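You operate a simulated robot arm through the tools that you are given. There is no shell and no other tool. Be economical: measure what you need, move in short steps, check, and stop when the job is done.

The job below is to be done with a simulated robot arm. You get a single attempt, and the scene is never put back.

## Task
Put the green oil bottle and the orange beaker on the grey plate.

It is judged by the outcome, as a careful person would: the job done as asked, and still so three seconds after it is handed in. It fails if anything else is knocked over, pushed out of place, dropped, spilled or broken.

## Robot
A 6-joint arm with a two-finger parallel gripper, fixed in place. Base frame: the origin is at the foot of the arm, x ahead of it, y to its left, z up; the work surface is at about z = 0. Lengths are in mm, angles in degrees, forces in N, time in s.
With the tool pointing down near the work surface it reaches from about 180 to 460 mm from the base axis. Its first joint turns from -70.0 to 70.0 degrees. Payload 1.9 kg.
The TCP is the grasp point between the finger pads, 23 mm short of the fingertips. In the tool frame z runs along the fingers and y along their closing line. Largest opening 94 mm; finger width 38, thickness 10; the body of the gripper, 54 by 96 mm, starts 39 mm behind the TCP.
Orientation is told as [roll, pitch, yaw] about the base's x, y, z axes, in that order, counted from this pose: with the fingers straight down and closing along the base's y, the tool's x points along the base's -x, its y along +y and its z along -z.

## Interface
- The arm moves only by the tool send_rows. Its argument "series" is a list of rows, each an object of numbers (a shift or turn left out is 0, a gripper value left out holds the last): "hand": the gripper command, from -1 (shut) to 1 (fully open), values between in proportion; "x", "y", "z": the shift along the base's x, y, z in mm; "ax", "ay", "az": the turn, a rotation vector about the base's x, y, z in degrees. In form: [{"hand": .., "x": .., "y": .., "z": .., "ax": .., "ay": .., "az": ..}, ...]. A call has 1 to 12 rows; each row shifts and turns the commanded pose from where the row before left it. Each row takes 0.2 s and may step no farther than 50 mm and 8.6 degrees from the row before; otherwise, or with a gripper value out of range, the whole call is refused. Where a pose cannot be reached the arm comes as near as it can. A force on the tool above 40 N (or 10 N above the force at the start of the call, whichever is more), or a blocked arm, ends the call early, and 0.2 s more pass. Each finger travels about 108 mm/s and halts on what it meets, pressing with about 26 N; the grip force reading is that of the motor and also rises with nothing between the fingers. The clock runs only during rows and for 0.2 s after the last one: add rows that do not move to give the fingers time. It gives the time, the measured TCP pose, the force on the tool (base axes), the opening and the grip force at its end, in the units of the frame above (readings bear some noise), and new pictures: "show" is both (left out), scene, wrist or none.
- Cameras (640 x 400 px; columns grow to the right, rows downward): "scene" is fixed at [64.9, 313.2, 414.7]; the picture's right is [-0.74, -0.67, 0.00], its down [-0.39, 0.43, -0.81] and it looks along [0.54, -0.60, -0.58] (base axes); focal length 214 px, centre (320, 200). "wrist" rides on the gripper at [87, 16, -74] in the tool frame; the picture's right is [-0.18, 0.98, 0.00], its down [-0.58, -0.11, -0.81] and it looks along [-0.79, -0.15, 0.59] (tool axes); focal length 243 px, centre (320, 200). There is no depth. A picture from a camera that has moved, and an enlarged one, comes with that camera's place and axes in the base frame and with its lens. The place of the scene camera against the robot may be out by one fixed shift of up to 18 mm in any direction.
- close_up(camera, box): a new picture of the part [left, top, right, bottom] of that camera's present view, enlarged. The clock stands still meanwhile.
- job_done(): hands the job in; it is judged then, once.

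Go step by step. Nothing tells you positions but the pictures and the camera data: compare them with the known pose of the tool, close in by small moves and look again before you grip or let go. The budget is 90 turns and 170 pictures, counting those below and the enlarged ones. Unless the task says otherwise, let go and move clear before handing in, and close with one line.

The tools are called after "Emit:" by a JSON object that holds its "fn" and its "kwargs". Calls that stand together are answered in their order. send_rows: Moves the arm, as the interface text tells. Its arguments: {"type":"object","properties":{"series":{"type":"array","items":{"type":"object","properties":{"hand":{"type":"number"},"x":{"type":"number"},"y":{"type":"number"},"z":{"type":"number"},"ax":{"type":"number"},"ay":{"type":"number"},"az":{"type":"number"}}}},"show":{"type":"string","enum":["both","scene","wrist","none"]}},"required":["series"]} The other tools are called the same way: close_up (camera, box) takes an enlarged picture of a part of a camera's view; job_done () hands the job in.

At the start:

```text
clock: 0.0
eef_pos: [266.5, -28.7, 321.2]
tcp_rot: [0.1, 0.0, -0.2]
contact_force: [0.2, -0.1, -0.1]
opening: 93.8
gripper_force: 0.2
```

scene: 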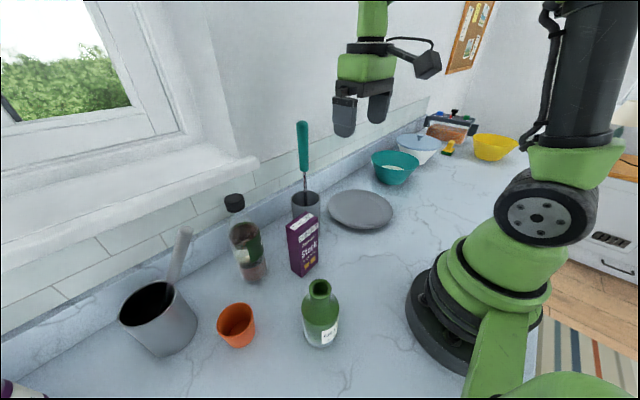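
wrist: 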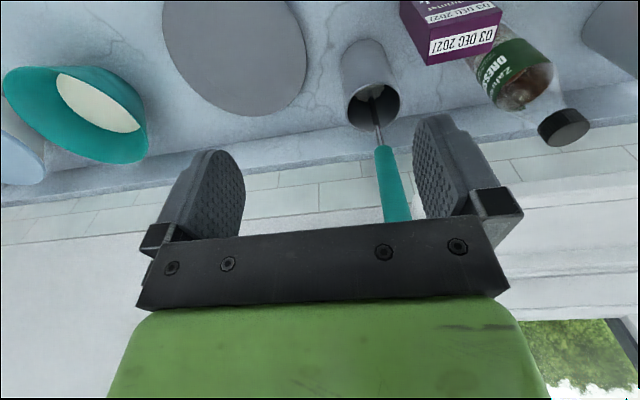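

I see the bottle near (175,187), the beaker near (281,287) and the plate centre near (318,-167). I'll move high over toward the beaker first and look with the wrist camera.

Emit:
{"fn": "send_rows", "kwargs": {"series": [{"hand": 1, "y": 45}, {"y": 45}, {"y": 45}, {"y": 45}, {"y": 45}, {"y": 45}, {"y": 45, "z": -20}, {"z": -30}, {"z": 0}]}}

```text
clock: 2.0
eef_pos: [265.5, 286.4, 269.2]
tcp_rot: [0.0, 0.0, -0.2]
contact_force: [-0.4, -0.2, -0.6]
opening: 93.8
gripper_force: 0.2
camera wrist: at [178.3, 303.0, 344.8], right [0.19, 0.98, 0.0], down [0.58, -0.11, 0.81], along [0.79, -0.15, -0.59], focal length 243 px, centre (320, 200)
```

scene: 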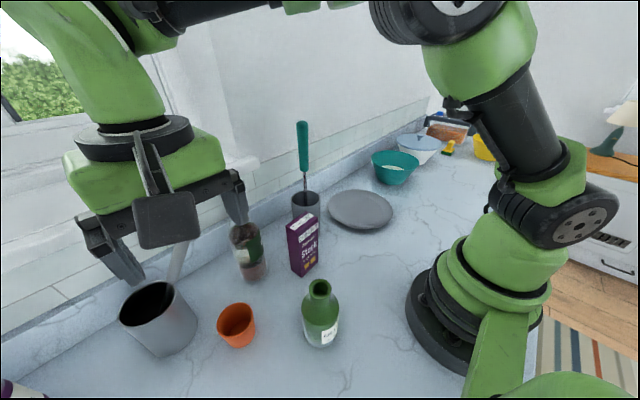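
wrist: 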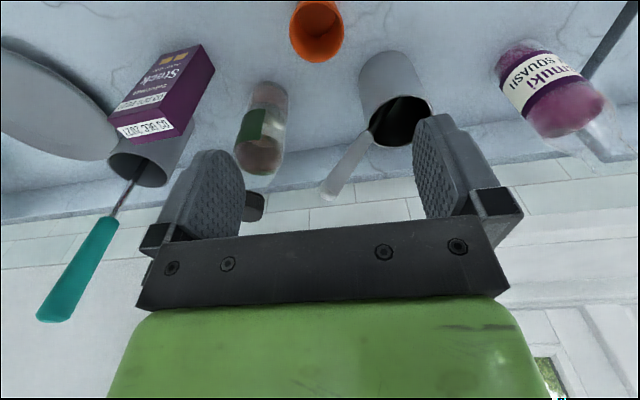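

The beaker is near (276,282), directly below and slightly ahead of the tool; the mug's spoon lies well beyond. I'll lower partway and check.

Emit:
{"fn": "send_rows", "kwargs": {"series": [{"x": 5, "y": -2, "z": -40}, {"x": 5, "y": -2, "z": -40}, {"z": -40}, {"z": -10}, {"z": 0}]}}

```text
clock: 3.2
eef_pos: [277.6, 280.2, 138.8]
tcp_rot: [0.2, 0.0, -0.2]
contact_force: [-0.9, 0.3, 0.2]
opening: 93.8
gripper_force: 0.0
camera wrist: at [189.5, 297.8, 214.7], right [0.19, 0.98, 0.0], down [0.58, -0.11, 0.81], along [0.79, -0.15, -0.59], focal length 243 px, centre (320, 200)
```

scene: 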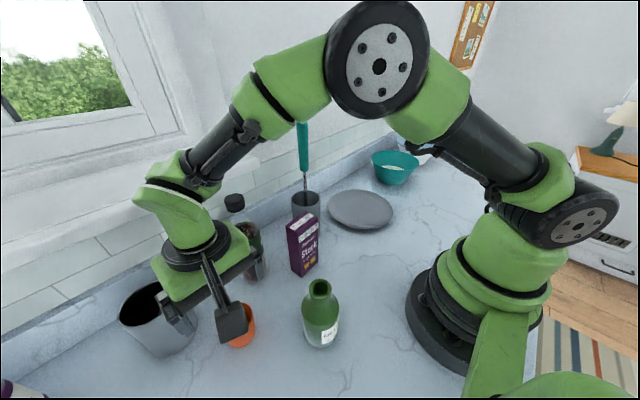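
wrist: 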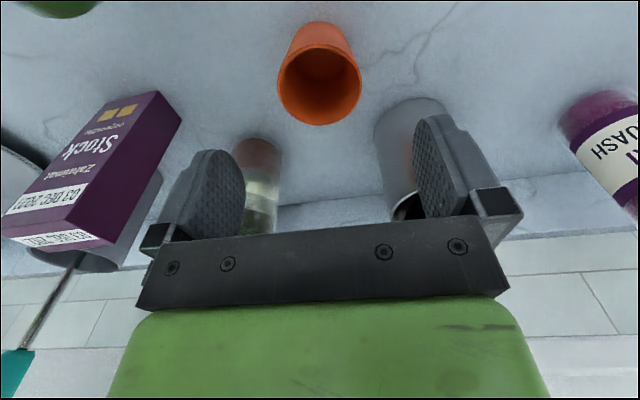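

The beaker lies between the finger planes, at about y=282. I'll lower some more to fix its x.

Emit:
{"fn": "send_rows", "kwargs": {"series": [{"y": 2, "z": -25}, {"z": -20}, {"z": 0}], "show": "wrist"}}

Emit:
{"fn": "close_up", "kwargs": {"camera": "wrist", "box": [200, 40, 440, 220]}}

```text
clock: 4.0
eef_pos: [277.7, 282.9, 94.3]
tcp_rot: [0.2, 0.1, -0.1]
contact_force: [0.4, -0.2, -0.6]
opening: 94.2
gripper_force: 0.1
camera wrist: at [189.3, 300.3, 170.9], right [0.19, 0.98, 0.0], down [0.58, -0.11, 0.81], along [0.79, -0.15, -0.59], focal length 243 px, centre (320, 200)
```

wrist: 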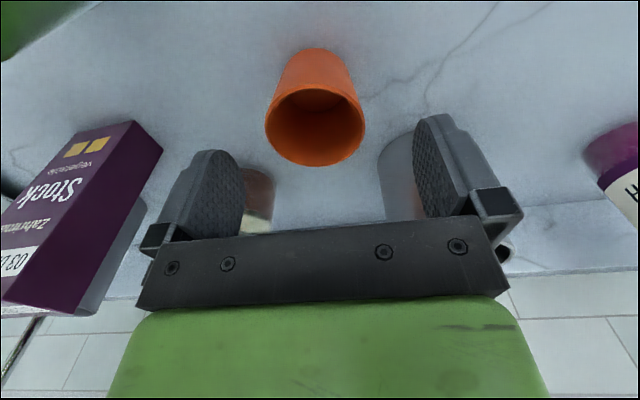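

```text
2.22 times, centred on (320, 130) of wrist
camera zoom: at [189.3, 300.3, 170.9], right [0.19, 0.98, 0.0], down [0.58, -0.11, 0.81], along [0.79, -0.15, -0.59], focal length 539 px, centre (320, 356)
```

zoom: 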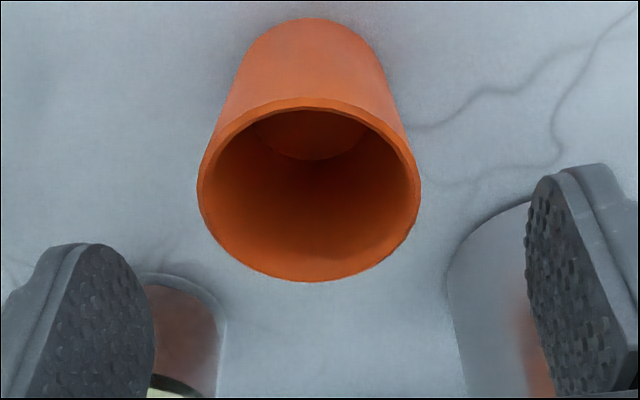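

The beaker is about 55 tall and 57 wide at the rim, centred at about (278,282), right under the tool. I'll descend and grip it.

Emit:
{"fn": "send_rows", "kwargs": {"series": [{"z": -25, "y": -1}, {"z": -25}, {"z": -8}, {"z": 0}], "show": "wrist"}}

Emit:
{"fn": "send_rows", "kwargs": {"series": [{"hand": -1}, {"hand": -1}, {"hand": -1}]}}

```text
clock: 5.0
eef_pos: [276.5, 282.3, 37.2]
tcp_rot: [0.1, -0.1, 0.0]
contact_force: [0.1, -0.6, 0.3]
opening: 93.8
gripper_force: 0.1
camera wrist: at [188.5, 299.9, 112.5], right [0.19, 0.98, 0.0], down [0.58, -0.11, 0.81], along [0.79, -0.15, -0.59], focal length 243 px, centre (320, 200)
```

wrist: 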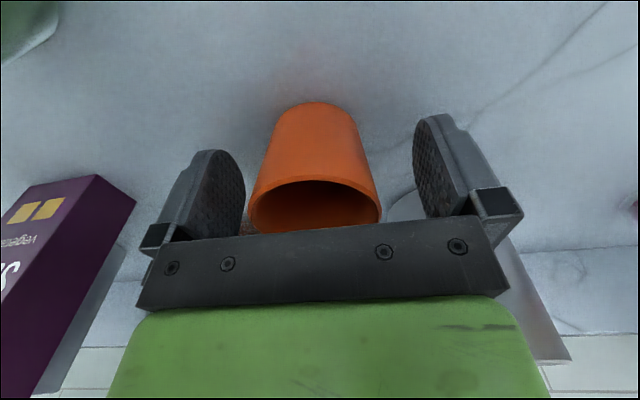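

```text
clock: 5.8
eef_pos: [276.1, 281.2, 36.7]
tcp_rot: [0.1, 0.0, 0.0]
contact_force: [-1.2, -0.5, 0.3]
opening: 55.7
gripper_force: 26.1
camera wrist: at [188.5, 299.8, 112.6], right [0.19, 0.98, 0.0], down [0.58, -0.11, 0.81], along [0.79, -0.15, -0.59], focal length 243 px, centre (320, 200)
```

scene: 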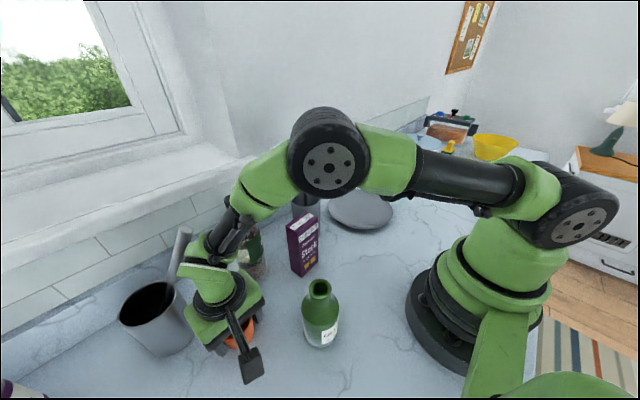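
wrist: 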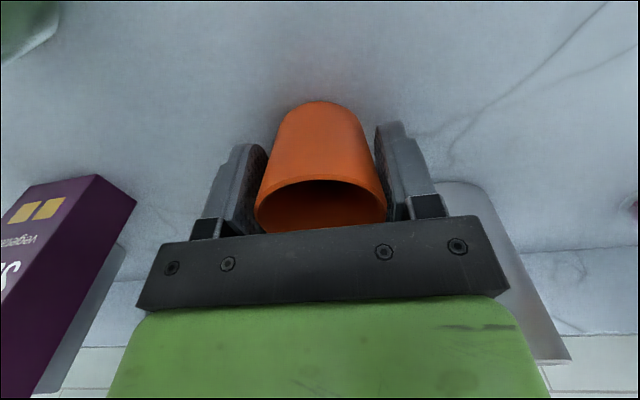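

The beaker is gripped firmly near its rim. I'll lift it straight up and carry it high at x≈265 toward the plate.

Emit:
{"fn": "send_rows", "kwargs": {"series": [{"hand": -1, "z": 20}, {"z": 45}, {"z": 45}, {"z": 45}, {"z": 45}, {"z": 15, "y": -25}, {"y": -45, "x": -3}, {"y": -45, "x": -3}, {"y": -45, "x": -3}, {"y": -45}, {"y": -45}, {"y": -45}], "show": "scene"}}

Emit:
{"fn": "send_rows", "kwargs": {"series": [{"y": -45}, {"y": -45}, {"y": -45}, {"y": -20}, {"z": 0}]}}

```text
clock: 8.4
eef_pos: [267.6, -14.3, 253.0]
tcp_rot: [0.1, -0.1, 0.0]
contact_force: [-0.1, 0.0, 0.4]
opening: 55.5
gripper_force: 26.0
```

scene: 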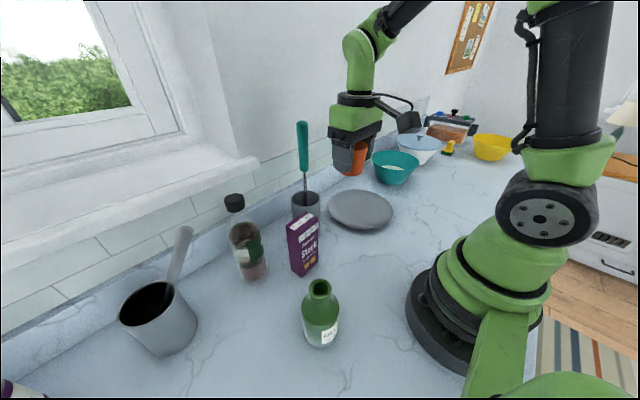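

```text
clock: 9.6
eef_pos: [267.7, -168.8, 250.3]
tcp_rot: [0.0, 0.1, -0.2]
contact_force: [-0.3, -0.6, -1.1]
opening: 56.0
gripper_force: 25.8
camera wrist: at [180.0, -151.4, 326.9], right [0.19, 0.98, 0.0], down [0.58, -0.11, 0.81], along [0.79, -0.15, -0.59], focal length 243 px, centre (320, 200)
```

scene: 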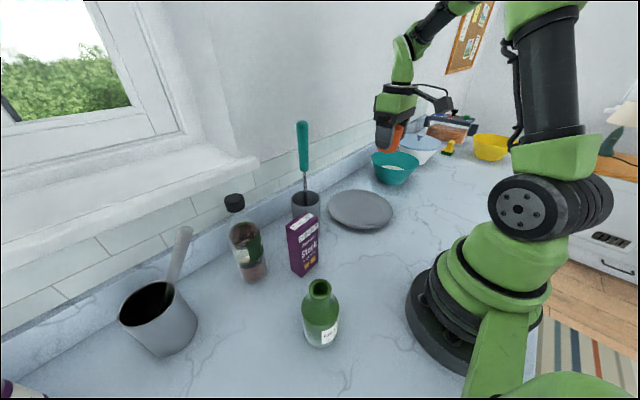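
wrist: 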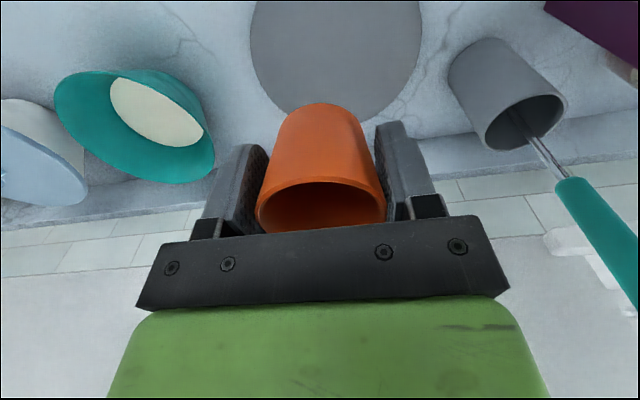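

The plate centre comes out around (316,-163) with a radius of about 100. I'll look closely at the plate's shape in both views before choosing the spots.

Emit:
{"fn": "close_up", "kwargs": {"camera": "scene", "box": [280, 170, 440, 250]}}

Emit:
{"fn": "close_up", "kwargs": {"camera": "wrist", "box": [220, 0, 460, 150]}}

```text
4.00 times, centred on (360, 210) of scene
camera zoom: at [64.9, 313.1, 414.7], right [-0.74, -0.67, 0.0], down [-0.39, 0.43, -0.81], along [0.54, -0.6, -0.58], focal length 858 px, centre (160, 160)
```

zoom: 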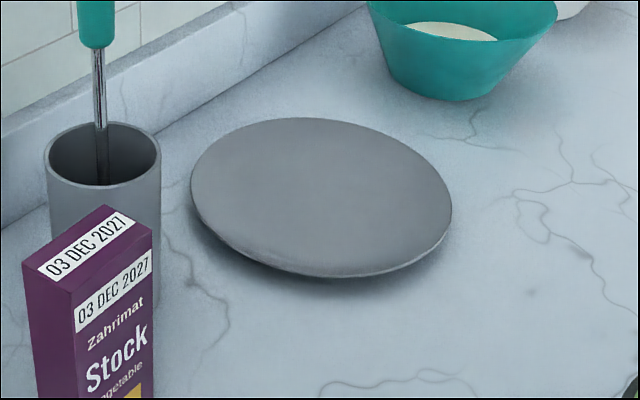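

```text
2.67 times, centred on (340, 75) of wrist
camera zoom: at [180.0, -151.4, 326.9], right [0.19, 0.98, 0.0], down [0.58, -0.11, 0.81], along [0.79, -0.15, -0.59], focal length 647 px, centre (267, 533)
```

zoom: 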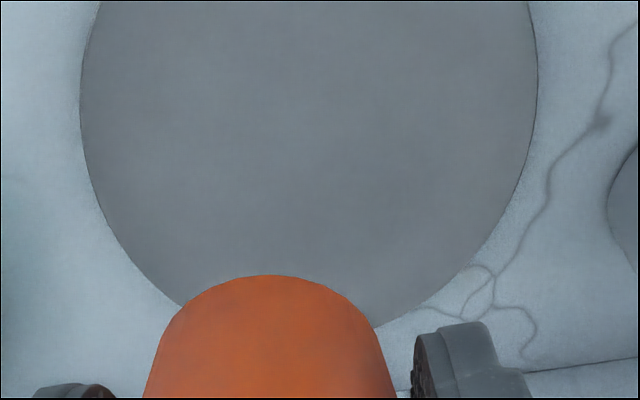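

The plate is a flat disc centred at about (318,-160) with a radius of 100. The beaker goes on the far half, near (355,-160).

Emit:
{"fn": "send_rows", "kwargs": {"series": [{"x": 44, "y": 5}, {"x": 43, "y": 4, "z": -20}, {"z": -45}, {"z": -45}, {"z": -40}, {"z": -20}, {"z": 0}]}}

Emit:
{"fn": "close_up", "kwargs": {"camera": "scene", "box": [280, 150, 440, 250]}}

```text
clock: 11.2
eef_pos: [356.4, -159.6, 82.4]
tcp_rot: [-0.1, -0.1, -0.1]
contact_force: [0.3, -0.4, -0.2]
opening: 55.8
gripper_force: 26.1
camera wrist: at [268.0, -141.3, 157.0], right [0.19, 0.98, 0.0], down [0.58, -0.11, 0.81], along [0.79, -0.15, -0.59], focal length 243 px, centre (320, 200)
```

scene: 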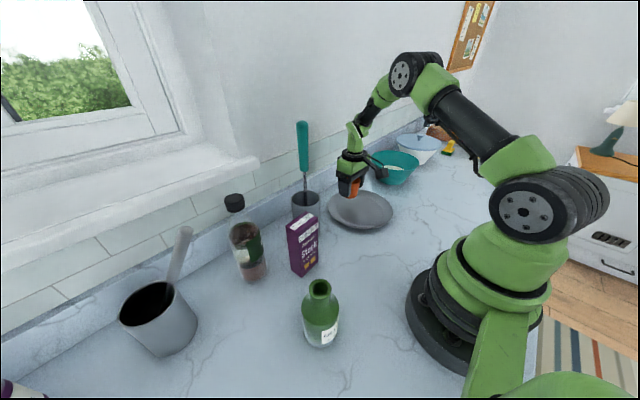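
wrist: 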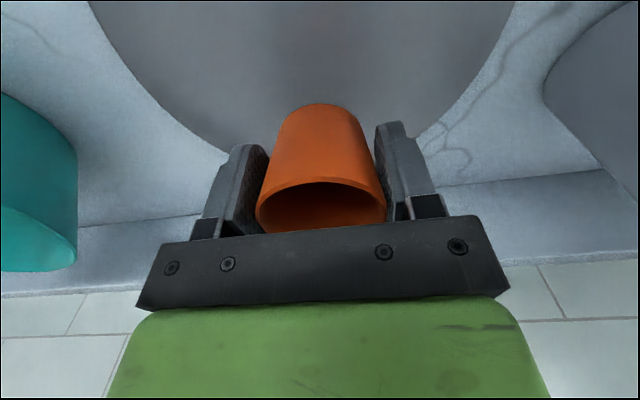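

```text
4.00 times, centred on (360, 200) of scene
camera zoom: at [64.9, 313.2, 414.7], right [-0.74, -0.67, 0.0], down [-0.39, 0.43, -0.81], along [0.54, -0.6, -0.58], focal length 858 px, centre (160, 200)
```

zoom: 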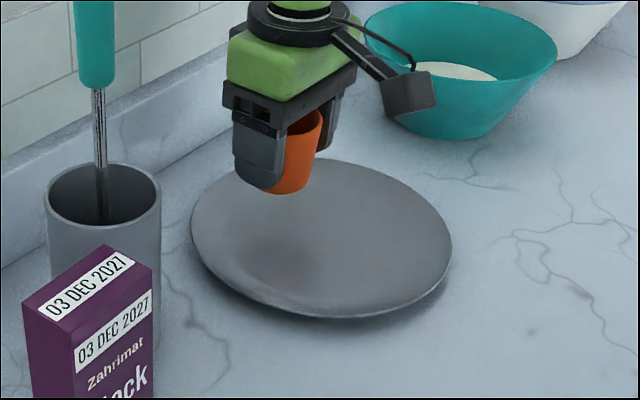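

It hangs over the far part of the plate. I'll lower in small steps while watching the force.

Emit:
{"fn": "send_rows", "kwargs": {"series": [{"z": -10}, {"z": -8}, {"z": -4}, {"z": 0}], "show": "none"}}

Emit:
{"fn": "close_up", "kwargs": {"camera": "scene", "box": [300, 150, 420, 240]}}

```text
clock: 12.2
eef_pos: [354.8, -157.8, 59.2]
tcp_rot: [0.2, -0.1, -0.1]
contact_force: [-0.3, 0.1, 0.0]
opening: 55.8
gripper_force: 25.8
```

```text
4.44 times, centred on (360, 195) of scene
camera zoom: at [64.9, 313.2, 414.7], right [-0.74, -0.67, 0.0], down [-0.39, 0.43, -0.81], along [0.54, -0.6, -0.58], focal length 953 px, centre (142, 222)
```

zoom: 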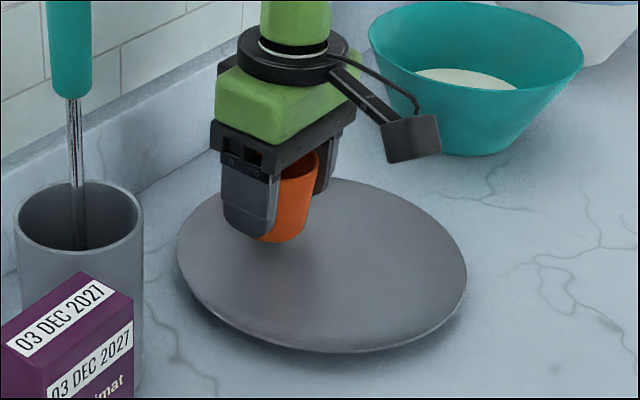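

No contact yet; I'll keep lowering gently.

Emit:
{"fn": "send_rows", "kwargs": {"series": [{"z": -3}, {"z": -2}, {"z": 0}], "show": "none"}}

Emit:
{"fn": "send_rows", "kwargs": {"series": [{"z": -2}, {"z": 0}], "show": "none"}}

Emit:
{"fn": "send_rows", "kwargs": {"series": [{"z": -2}, {"z": 0}], "show": "scene"}}

```text
clock: 13.0
eef_pos: [356.0, -158.8, 55.6]
tcp_rot: [0.1, 0.1, 0.0]
contact_force: [-0.6, 0.5, -0.3]
opening: 55.4
gripper_force: 26.5
```

```text
clock: 13.6
eef_pos: [354.7, -157.9, 53.0]
tcp_rot: [0.0, -0.1, -0.1]
contact_force: [-0.1, 0.1, -0.1]
opening: 55.7
gripper_force: 26.5
```

```text
clock: 14.2
eef_pos: [355.0, -157.6, 51.9]
tcp_rot: [0.0, -0.1, -0.1]
contact_force: [-0.6, -0.5, -0.3]
opening: 55.7
gripper_force: 26.0
```

scene: 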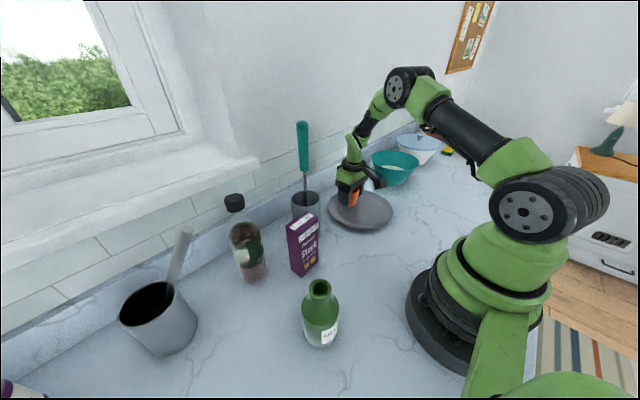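

Emit:
{"fn": "send_rows", "kwargs": {"series": [{"z": -2}, {"z": 0}], "show": "none"}}

Emit:
{"fn": "send_rows", "kwargs": {"series": [{"z": -2}, {"z": 0}], "show": "none"}}

Emit:
{"fn": "close_up", "kwargs": {"camera": "scene", "box": [300, 150, 420, 240]}}

```text
clock: 14.8
eef_pos: [355.5, -156.6, 48.4]
tcp_rot: [-0.1, 0.0, -0.1]
contact_force: [0.0, -0.2, -0.8]
opening: 55.5
gripper_force: 25.8
```

```text
clock: 15.4
eef_pos: [354.6, -159.3, 46.6]
tcp_rot: [0.1, 0.0, 0.0]
contact_force: [0.1, 0.4, -0.8]
opening: 55.8
gripper_force: 26.3
```

```text
4.44 times, centred on (360, 195) of scene
camera zoom: at [64.9, 313.2, 414.7], right [-0.74, -0.67, 0.0], down [-0.39, 0.43, -0.81], along [0.54, -0.6, -0.58], focal length 953 px, centre (142, 222)
```

zoom: 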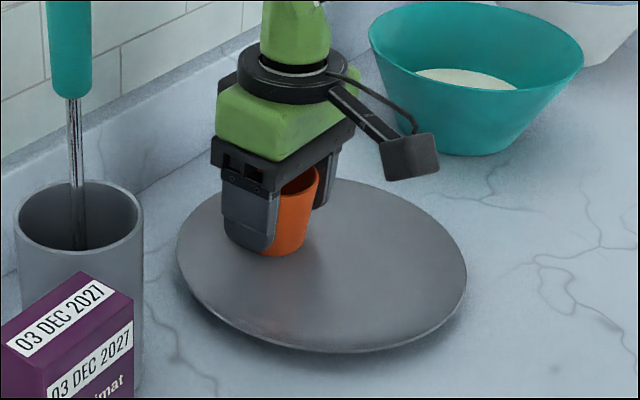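

Still no contact (beaker bottom about 10 mm up); continuing down in 1.5 mm steps.

Emit:
{"fn": "send_rows", "kwargs": {"series": [{"z": -1.5}, {"z": 0}], "show": "none"}}

Emit:
{"fn": "send_rows", "kwargs": {"series": [{"z": -1.5}, {"z": 0}], "show": "none"}}

Emit:
{"fn": "close_up", "kwargs": {"camera": "scene", "box": [330, 180, 390, 225]}}

```text
clock: 16.0
eef_pos: [355.2, -158.4, 45.4]
tcp_rot: [0.1, 0.0, -0.1]
contact_force: [0.0, 0.5, -0.7]
opening: 55.7
gripper_force: 26.1
```

```text
clock: 16.6
eef_pos: [355.0, -157.6, 43.3]
tcp_rot: [0.0, -0.1, 0.0]
contact_force: [0.6, 0.3, -1.3]
opening: 55.6
gripper_force: 26.2
```

```text
8.89 times, centred on (360, 202) of scene
camera zoom: at [64.9, 313.2, 414.7], right [-0.74, -0.67, 0.0], down [-0.39, 0.43, -0.81], along [0.54, -0.6, -0.58], focal length 1906 px, centre (-36, 178)
```

zoom: 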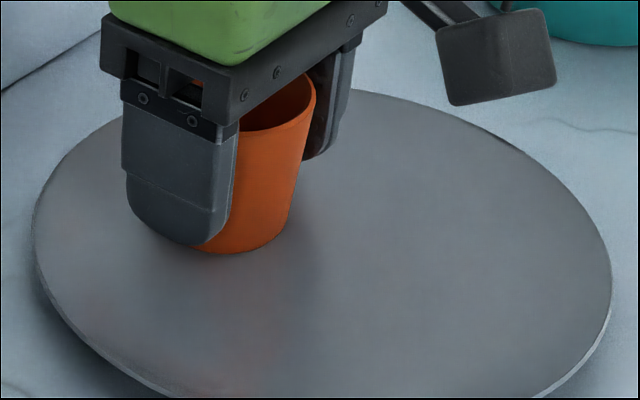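

Emit:
{"fn": "send_rows", "kwargs": {"series": [{"z": -1.5}, {"z": 0}], "show": "none"}}

Emit:
{"fn": "send_rows", "kwargs": {"series": [{"z": -1.5}, {"z": 0}], "show": "none"}}

Emit:
{"fn": "close_up", "kwargs": {"camera": "scene", "box": [330, 180, 390, 225]}}

```text
clock: 17.2
eef_pos: [355.0, -158.1, 43.7]
tcp_rot: [0.0, -0.2, -0.2]
contact_force: [-1.8, 0.4, 15.2]
opening: 55.4
gripper_force: 25.8
```

```text
clock: 17.8
eef_pos: [355.2, -158.7, 41.8]
tcp_rot: [-0.1, -0.3, -0.1]
contact_force: [0.9, -1.6, 24.2]
opening: 55.3
gripper_force: 26.0
```

```text
8.89 times, centred on (360, 202) of scene
camera zoom: at [64.9, 313.2, 414.7], right [-0.74, -0.67, 0.0], down [-0.39, 0.43, -0.81], along [0.54, -0.6, -0.58], focal length 1906 px, centre (-36, 178)
```

zoom: 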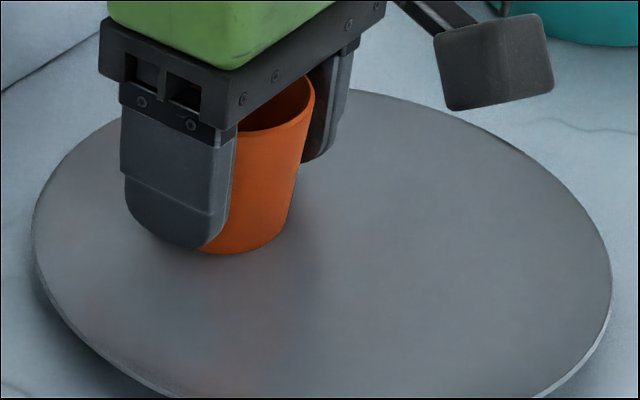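

Contact is made and the plate hasn't moved. I'll ease off 2 mm, then open and rise straight up.

Emit:
{"fn": "send_rows", "kwargs": {"series": [{"z": 2}, {"z": 0}, {"hand": -0.1}, {"hand": 0.6}, {"hand": 1}, {"hand": 1}], "show": "wrist"}}

Emit:
{"fn": "send_rows", "kwargs": {"series": [{"z": 20}, {"z": 40}, {"z": 45}, {"z": 45}, {"z": 45}, {"z": 0}]}}

Emit:
{"fn": "close_up", "kwargs": {"camera": "scene", "box": [300, 150, 420, 240]}}

```text
clock: 19.2
eef_pos: [355.1, -158.4, 41.9]
tcp_rot: [0.1, 0.0, -0.1]
contact_force: [0.6, 0.4, -0.3]
opening: 94.0
gripper_force: 0.0
camera wrist: at [266.4, -141.2, 118.9], right [0.19, 0.98, 0.0], down [0.58, -0.11, 0.81], along [0.79, -0.15, -0.59], focal length 243 px, centre (320, 200)
```

wrist: 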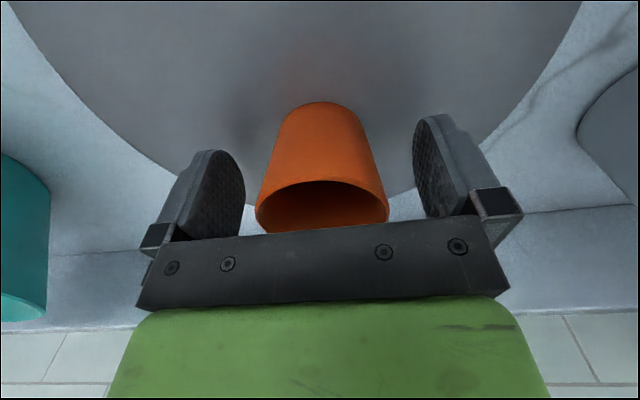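

```text
clock: 20.6
eef_pos: [354.0, -158.2, 240.7]
tcp_rot: [-0.1, -0.1, -0.1]
contact_force: [0.0, 0.0, 0.2]
opening: 94.2
gripper_force: 0.1
camera wrist: at [265.7, -140.6, 316.2], right [0.19, 0.98, 0.0], down [0.58, -0.11, 0.81], along [0.79, -0.15, -0.59], focal length 243 px, centre (320, 200)
```

scene: 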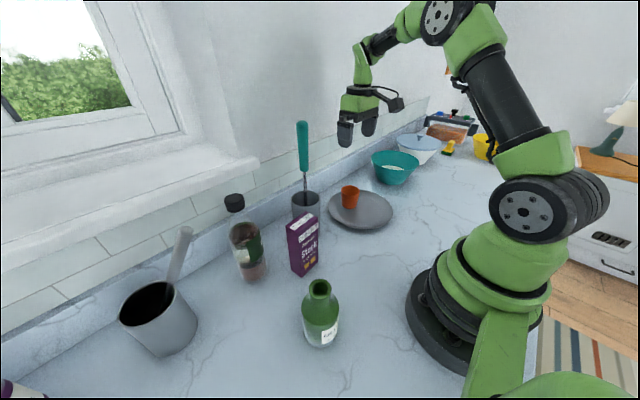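
wrist: 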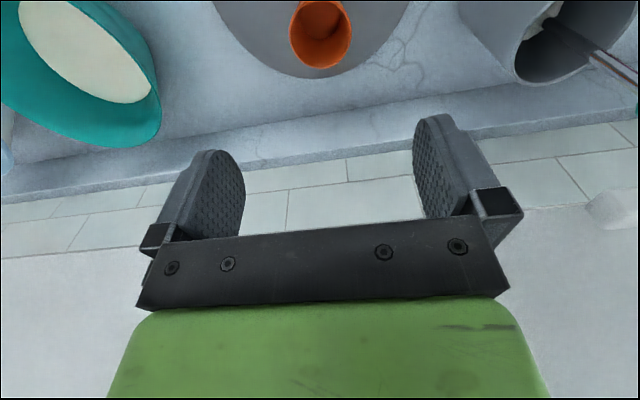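

```text
4.44 times, centred on (360, 195) of scene
camera zoom: at [64.9, 313.2, 414.7], right [-0.74, -0.67, 0.0], down [-0.39, 0.43, -0.81], along [0.54, -0.6, -0.58], focal length 953 px, centre (142, 222)
```

zoom: 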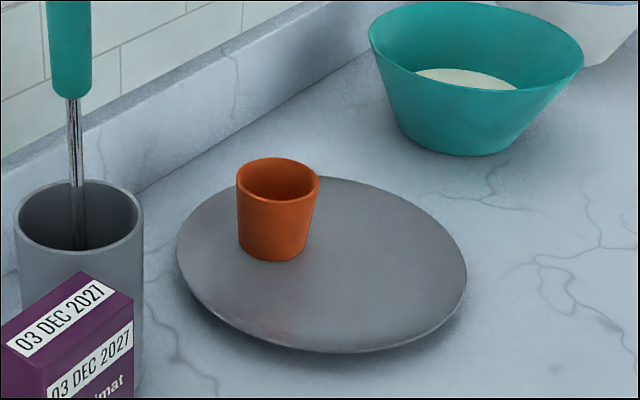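

The beaker stands upright on the plate. Now I'll carry the open gripper high back toward the bottle, near (171,182).

Emit:
{"fn": "send_rows", "kwargs": {"series": [{"x": -45, "z": 15}, {"x": -45, "z": 15}, {"y": 48}, {"y": 48}, {"y": 48}, {"y": 48}, {"y": 48}, {"y": 30, "x": -30}, {"y": 30, "x": -35}, {"y": 25, "x": -35}, {"y": 15}, {"z": 0}]}}

```text
clock: 23.2
eef_pos: [163.7, 181.4, 268.2]
tcp_rot: [0.0, -0.1, -0.1]
contact_force: [0.9, 1.5, -0.4]
opening: 93.8
gripper_force: 0.1
camera wrist: at [75.0, 198.8, 344.6], right [0.19, 0.98, 0.0], down [0.58, -0.11, 0.81], along [0.79, -0.15, -0.59], focal length 243 px, centre (320, 200)
```

scene: 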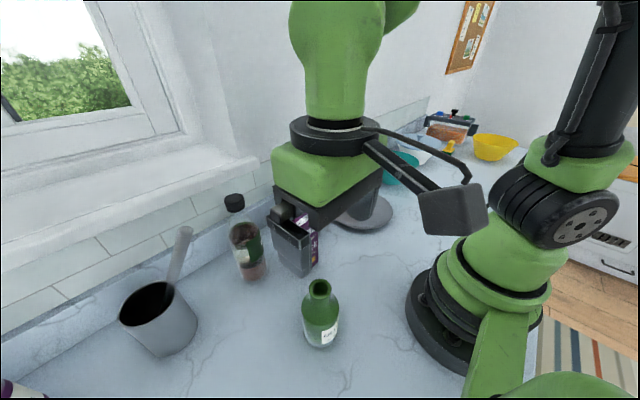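
wrist: 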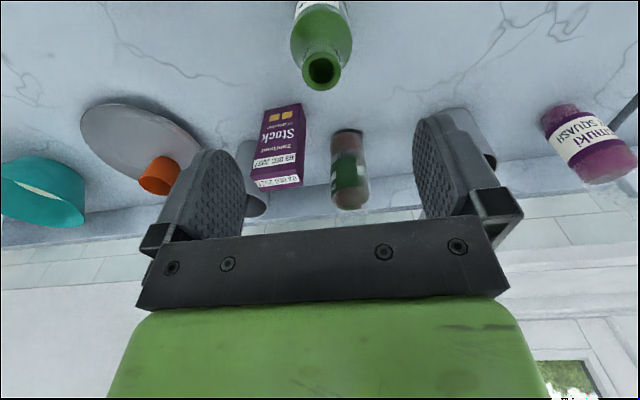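

The bottle mouth is near (172,181), height about 140–150, with a neck about 30 wide. I'll lower to just above it and look again.

Emit:
{"fn": "send_rows", "kwargs": {"series": [{"x": 4, "z": -35}, {"x": 4, "z": -30}, {"z": 0}], "show": "wrist"}}

Emit:
{"fn": "close_up", "kwargs": {"camera": "wrist", "box": [200, 0, 440, 180]}}

```text
clock: 24.0
eef_pos: [171.1, 179.1, 203.0]
tcp_rot: [0.1, 0.1, -0.2]
contact_force: [0.5, -0.3, -1.1]
opening: 93.8
gripper_force: 0.0
camera wrist: at [84.1, 197.5, 278.2], right [0.19, 0.98, 0.0], down [0.58, -0.11, 0.81], along [0.79, -0.15, -0.59], focal length 243 px, centre (320, 200)
```

wrist: 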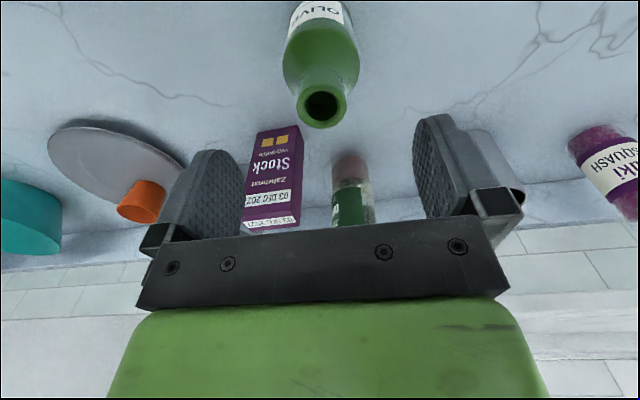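

```text
2.22 times, centred on (320, 90) of wrist
camera zoom: at [84.1, 197.5, 278.2], right [0.19, 0.98, 0.0], down [0.58, -0.11, 0.81], along [0.79, -0.15, -0.59], focal length 539 px, centre (320, 444)
```

zoom: 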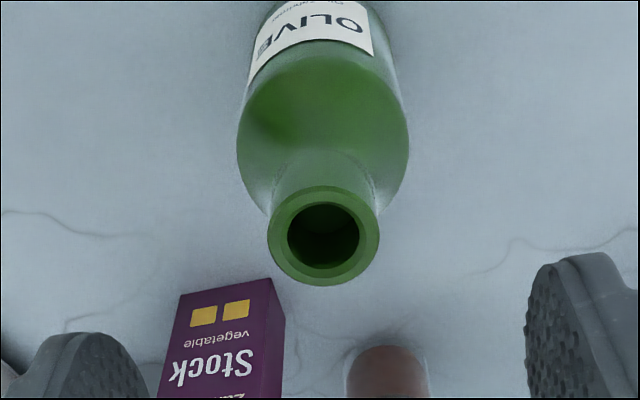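

Emit:
{"fn": "close_up", "kwargs": {"camera": "scene", "box": [270, 270, 370, 350]}}

```text
5.00 times, centred on (320, 310) of scene
camera zoom: at [64.9, 313.2, 414.7], right [-0.74, -0.67, 0.0], down [-0.39, 0.43, -0.81], along [0.54, -0.6, -0.58], focal length 1072 px, centre (320, -350)
```

zoom: 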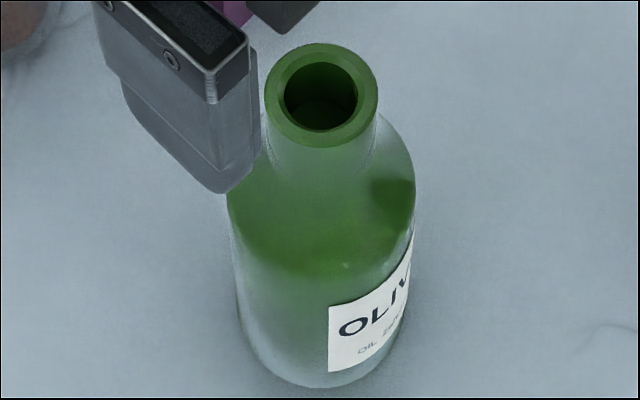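

The bottle's axis is at about (171.5,181.5), the mouth at z≈140, the neck roughly z 112–140. I'll lower to grip the neck at z≈131.

Emit:
{"fn": "send_rows", "kwargs": {"series": [{"x": 0.5, "y": 2, "z": -30}, {"z": -25}, {"z": -10}, {"z": 0}]}}

Emit:
{"fn": "close_up", "kwargs": {"camera": "scene", "box": [270, 250, 370, 350]}}

```text
clock: 25.0
eef_pos: [172.5, 182.6, 136.9]
tcp_rot: [0.1, 0.0, -0.1]
contact_force: [-1.3, -0.6, 0.9]
opening: 94.2
gripper_force: 0.0
camera wrist: at [84.6, 199.7, 212.6], right [0.19, 0.98, 0.0], down [0.58, -0.11, 0.81], along [0.79, -0.15, -0.59], focal length 243 px, centre (320, 200)
```

scene: 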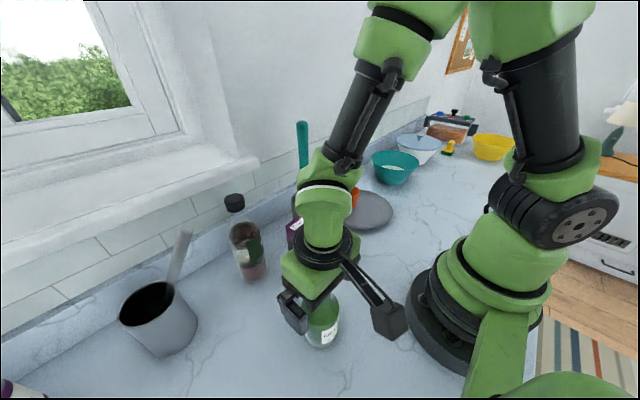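
wrist: 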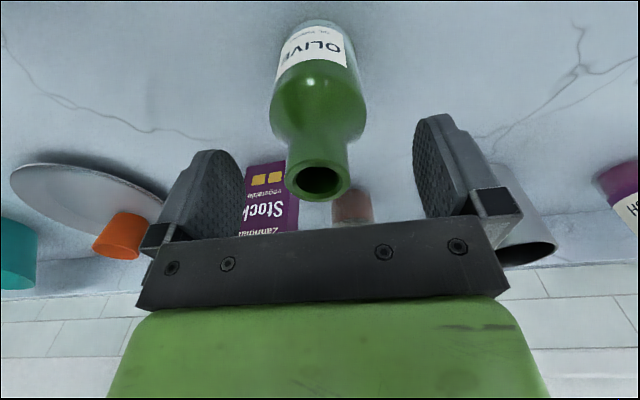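

```text
4.00 times, centred on (320, 300) of scene
camera zoom: at [64.9, 313.2, 414.7], right [-0.74, -0.67, 0.0], down [-0.39, 0.43, -0.81], along [0.54, -0.6, -0.58], focal length 858 px, centre (320, -200)
```

zoom: 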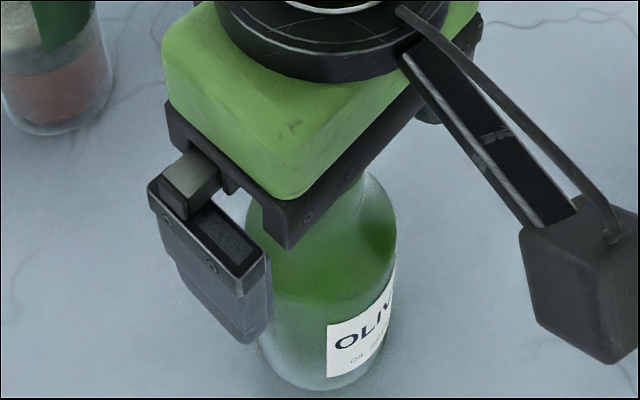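

The neck is well centred between the fingers. I'll go down 4 mm and close.

Emit:
{"fn": "send_rows", "kwargs": {"series": [{"z": -4}, {"hand": 0}, {"hand": -0.4}, {"hand": -1}, {"hand": -1}, {"hand": -1}]}}

```text
clock: 26.4
eef_pos: [173.1, 183.0, 132.6]
tcp_rot: [-0.1, 0.0, -0.1]
contact_force: [0.7, 0.0, -0.4]
opening: 33.9
gripper_force: 25.6
camera wrist: at [85.0, 200.0, 209.2], right [0.19, 0.98, 0.0], down [0.58, -0.11, 0.81], along [0.79, -0.15, -0.59], focal length 243 px, centre (320, 200)
```

scene: 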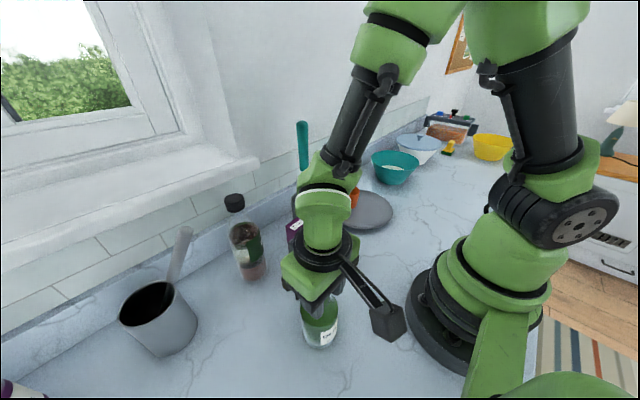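
wrist: 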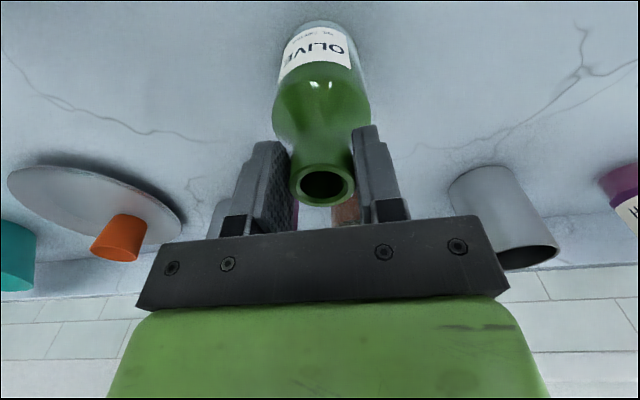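

The neck is gripped. I'll lift slowly and check that it holds.

Emit:
{"fn": "send_rows", "kwargs": {"series": [{"hand": -1, "z": 5}, {"z": 15}, {"z": 25}, {"z": 25}, {"z": 0}]}}

```text
clock: 27.6
eef_pos: [173.1, 181.9, 204.0]
tcp_rot: [0.0, -0.1, -0.1]
contact_force: [0.2, 0.7, -5.0]
opening: 33.9
gripper_force: 25.8
camera wrist: at [85.3, 199.0, 279.3], right [0.19, 0.98, 0.0], down [0.58, -0.11, 0.81], along [0.79, -0.15, -0.59], focal length 243 px, centre (320, 200)
```

scene: 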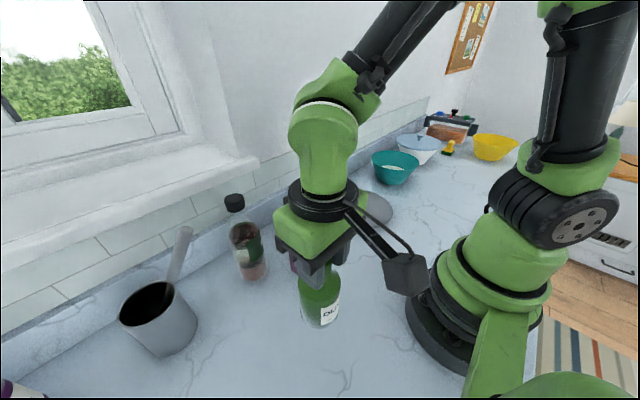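
wrist: 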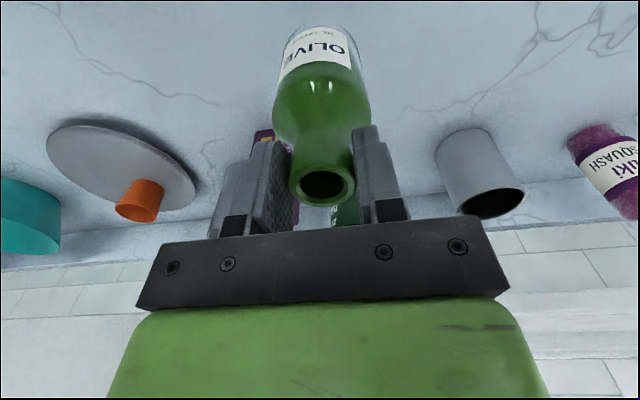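

It holds, weighing about 0.5 kg. I'll lift higher and carry it smoothly past the box, keeping to the near side.

Emit:
{"fn": "send_rows", "kwargs": {"series": [{"z": 25}, {"z": 30}, {"z": 25}, {"z": 10, "y": -10}, {"y": -25, "x": 8}, {"y": -32, "x": 12}, {"y": -32, "x": 12}, {"y": -32, "x": 8}, {"y": -32, "x": 5}, {"y": -32, "x": 3}, {"y": -32}, {"y": -20}], "show": "scene"}}

Emit:
{"fn": "send_rows", "kwargs": {"series": [{"y": -20, "x": 10}, {"y": -30, "x": 15}, {"y": -30, "x": 15}, {"y": -15, "x": 15}, {"x": 7}, {"z": 0}]}}

```text
clock: 30.2
eef_pos: [220.8, -63.3, 293.3]
tcp_rot: [0.2, 0.0, -0.1]
contact_force: [-0.2, -0.5, -4.8]
opening: 34.0
gripper_force: 26.2
```

scene: 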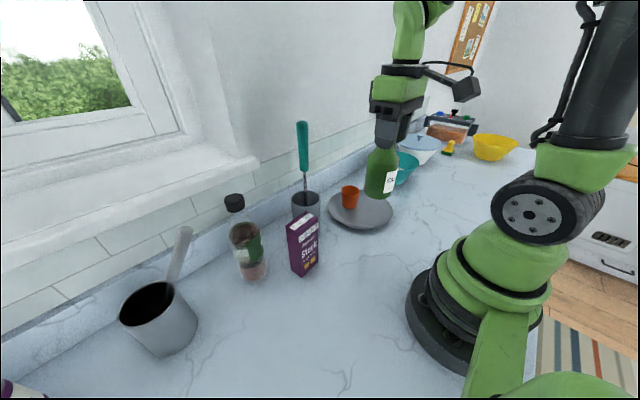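

```text
clock: 31.6
eef_pos: [283.5, -157.6, 293.4]
tcp_rot: [0.1, 0.1, -0.2]
contact_force: [0.7, 0.2, -3.6]
opening: 33.9
gripper_force: 25.4
camera wrist: at [196.0, -141.2, 370.5], right [0.19, 0.98, 0.0], down [0.58, -0.11, 0.81], along [0.79, -0.15, -0.59], focal length 243 px, centre (320, 200)
```

scene: 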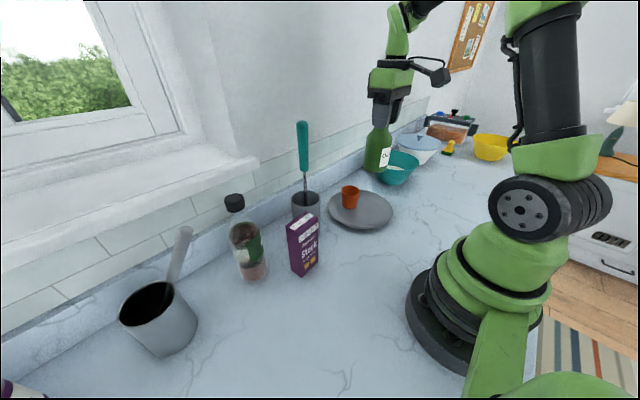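
wrist: 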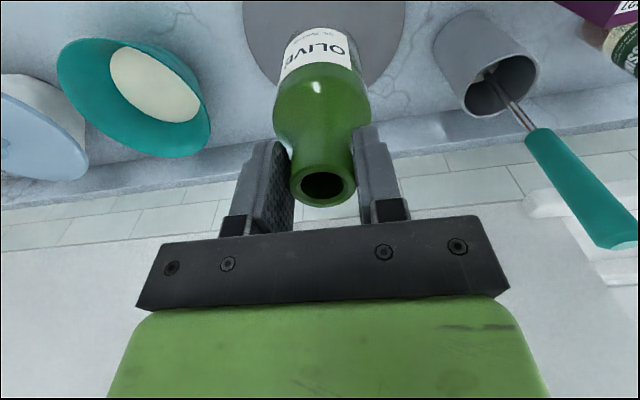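

The bottle is over the near half of the plate, leaving about a 12 mm gap to the beaker. I'll lower to some 30 mm above the plate and check.

Emit:
{"fn": "send_rows", "kwargs": {"series": [{"z": -25, "y": -2}, {"z": -35}, {"z": -35}, {"z": -20}, {"z": -8}, {"z": 0}]}}

Emit:
{"fn": "close_up", "kwargs": {"camera": "scene", "box": [300, 150, 420, 240]}}

```text
clock: 33.0
eef_pos: [284.0, -160.5, 169.6]
tcp_rot: [0.1, 0.0, -0.1]
contact_force: [0.7, 0.9, -4.1]
opening: 33.9
gripper_force: 25.9
camera wrist: at [195.6, -143.4, 246.4], right [0.19, 0.98, 0.0], down [0.58, -0.11, 0.81], along [0.79, -0.15, -0.59], focal length 243 px, centre (320, 200)
```

scene: 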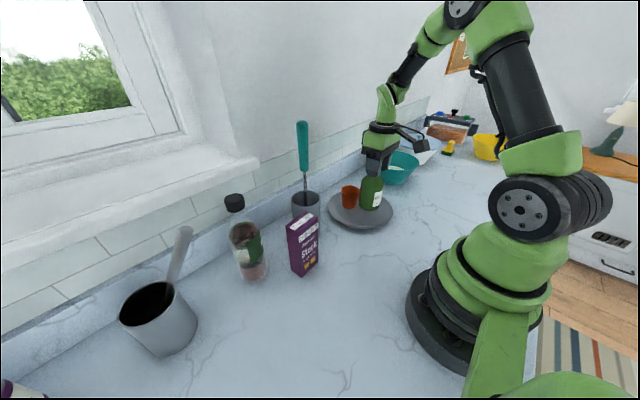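
wrist: 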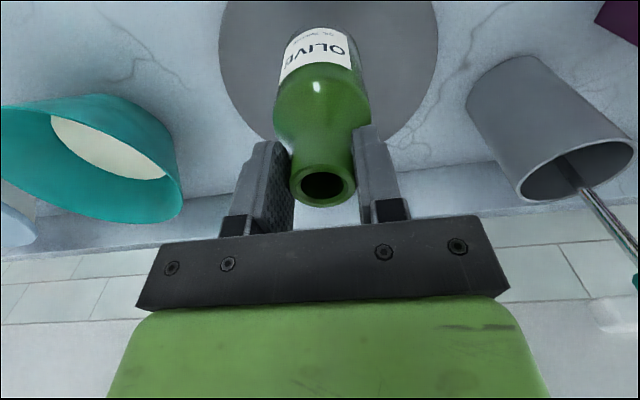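

```text
4.44 times, centred on (360, 195) of scene
camera zoom: at [64.9, 313.2, 414.7], right [-0.74, -0.67, 0.0], down [-0.39, 0.43, -0.81], along [0.54, -0.6, -0.58], focal length 953 px, centre (142, 222)
```

zoom: 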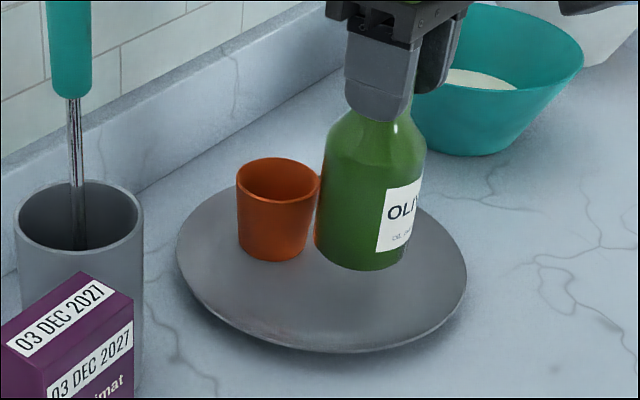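

Good. I'll shift 4 mm toward the near side for more gap and lower to just above contact.

Emit:
{"fn": "send_rows", "kwargs": {"series": [{"x": -4, "z": -10}, {"z": -10}, {"z": -5}, {"z": 0}], "show": "none"}}

Emit:
{"fn": "send_rows", "kwargs": {"series": [{"z": -2}, {"z": 0}], "show": "none"}}

Emit:
{"fn": "send_rows", "kwargs": {"series": [{"z": -1.5}, {"z": 0}], "show": "none"}}

Emit:
{"fn": "close_up", "kwargs": {"camera": "scene", "box": [300, 150, 420, 240]}}

```text
clock: 34.0
eef_pos: [279.1, -159.8, 146.3]
tcp_rot: [0.1, -0.1, -0.1]
contact_force: [-0.9, -0.2, -4.2]
opening: 33.8
gripper_force: 25.9
```

```text
clock: 34.6
eef_pos: [280.1, -160.9, 144.5]
tcp_rot: [0.2, 0.0, -0.2]
contact_force: [0.4, -0.5, -5.5]
opening: 33.9
gripper_force: 26.1
```

```text
clock: 35.2
eef_pos: [279.2, -161.7, 142.3]
tcp_rot: [0.2, 0.0, 0.0]
contact_force: [0.3, 0.1, -3.9]
opening: 33.6
gripper_force: 25.7
```

```text
4.44 times, centred on (360, 195) of scene
camera zoom: at [64.9, 313.2, 414.7], right [-0.74, -0.67, 0.0], down [-0.39, 0.43, -0.81], along [0.54, -0.6, -0.58], focal length 953 px, centre (142, 222)
```

zoom: 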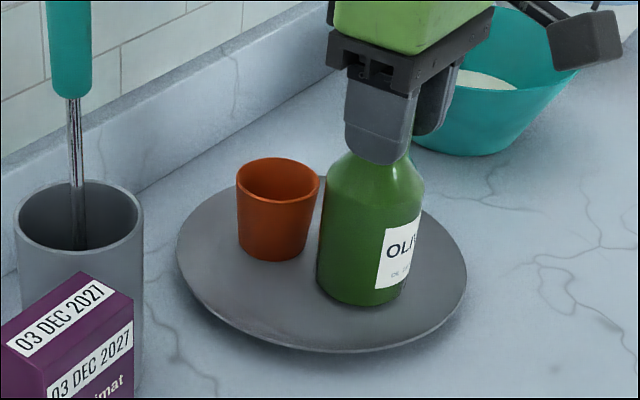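

Bottom about 10 mm up with clear gap to the beaker; finishing in 1 mm steps until it takes load.

Emit:
{"fn": "send_rows", "kwargs": {"series": [{"z": -1.5}, {"z": 0}], "show": "none"}}

Emit:
{"fn": "send_rows", "kwargs": {"series": [{"z": -1}, {"z": 0}], "show": "none"}}

Emit:
{"fn": "send_rows", "kwargs": {"series": [{"z": -1}, {"z": 0}], "show": "none"}}

```text
clock: 35.8
eef_pos: [279.0, -160.2, 140.7]
tcp_rot: [0.2, 0.0, -0.1]
contact_force: [0.2, -0.6, -3.7]
opening: 33.5
gripper_force: 26.5
```

```text
clock: 36.4
eef_pos: [279.9, -160.2, 140.6]
tcp_rot: [0.0, -0.1, -0.1]
contact_force: [0.1, 0.1, -4.5]
opening: 34.0
gripper_force: 26.3
```

```text
clock: 37.0
eef_pos: [280.1, -160.9, 139.6]
tcp_rot: [0.0, -0.1, -0.2]
contact_force: [-4.2, 5.8, 26.1]
opening: 33.7
gripper_force: 25.8
```

Contact. I'll ease off 0.7 mm and check the bottle's stance before letting go.

Emit:
{"fn": "send_rows", "kwargs": {"series": [{"z": 0.7}, {"z": 0}], "show": "wrist"}}

Emit:
{"fn": "close_up", "kwargs": {"camera": "scene", "box": [300, 150, 420, 240]}}

```text
clock: 37.6
eef_pos: [280.5, -160.9, 139.8]
tcp_rot: [0.0, -0.1, -0.2]
contact_force: [0.3, 5.7, 20.2]
opening: 33.7
gripper_force: 25.5
camera wrist: at [191.8, -143.3, 215.5], right [0.19, 0.98, 0.0], down [0.58, -0.11, 0.81], along [0.79, -0.15, -0.59], focal length 243 px, centre (320, 200)
```

wrist: 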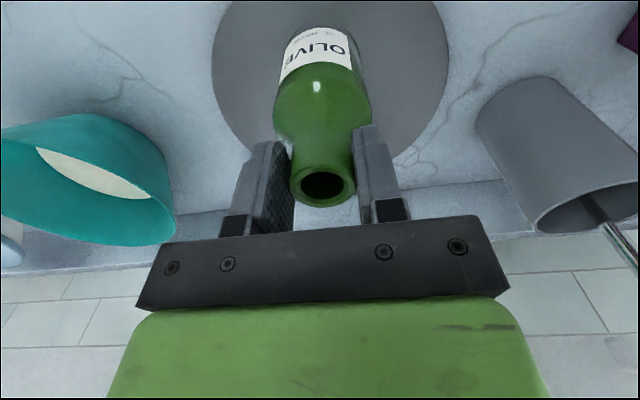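

```text
4.44 times, centred on (360, 195) of scene
camera zoom: at [64.9, 313.2, 414.7], right [-0.74, -0.67, 0.0], down [-0.39, 0.43, -0.81], along [0.54, -0.6, -0.58], focal length 953 px, centre (142, 222)
```

zoom: 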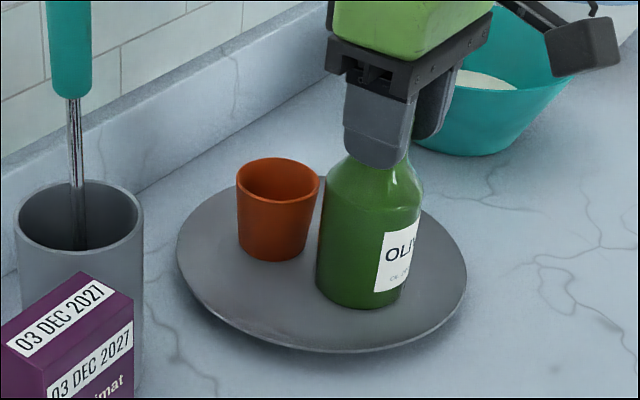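

It still presses with about 20 N, so I'll ease up a bit more until the load is near zero.

Emit:
{"fn": "send_rows", "kwargs": {"series": [{"z": 0.8}, {"z": 0}], "show": "none"}}

```text
clock: 38.2
eef_pos: [278.5, -160.8, 140.4]
tcp_rot: [0.1, 0.0, -0.1]
contact_force: [1.6, -2.1, -1.1]
opening: 33.8
gripper_force: 26.0
```

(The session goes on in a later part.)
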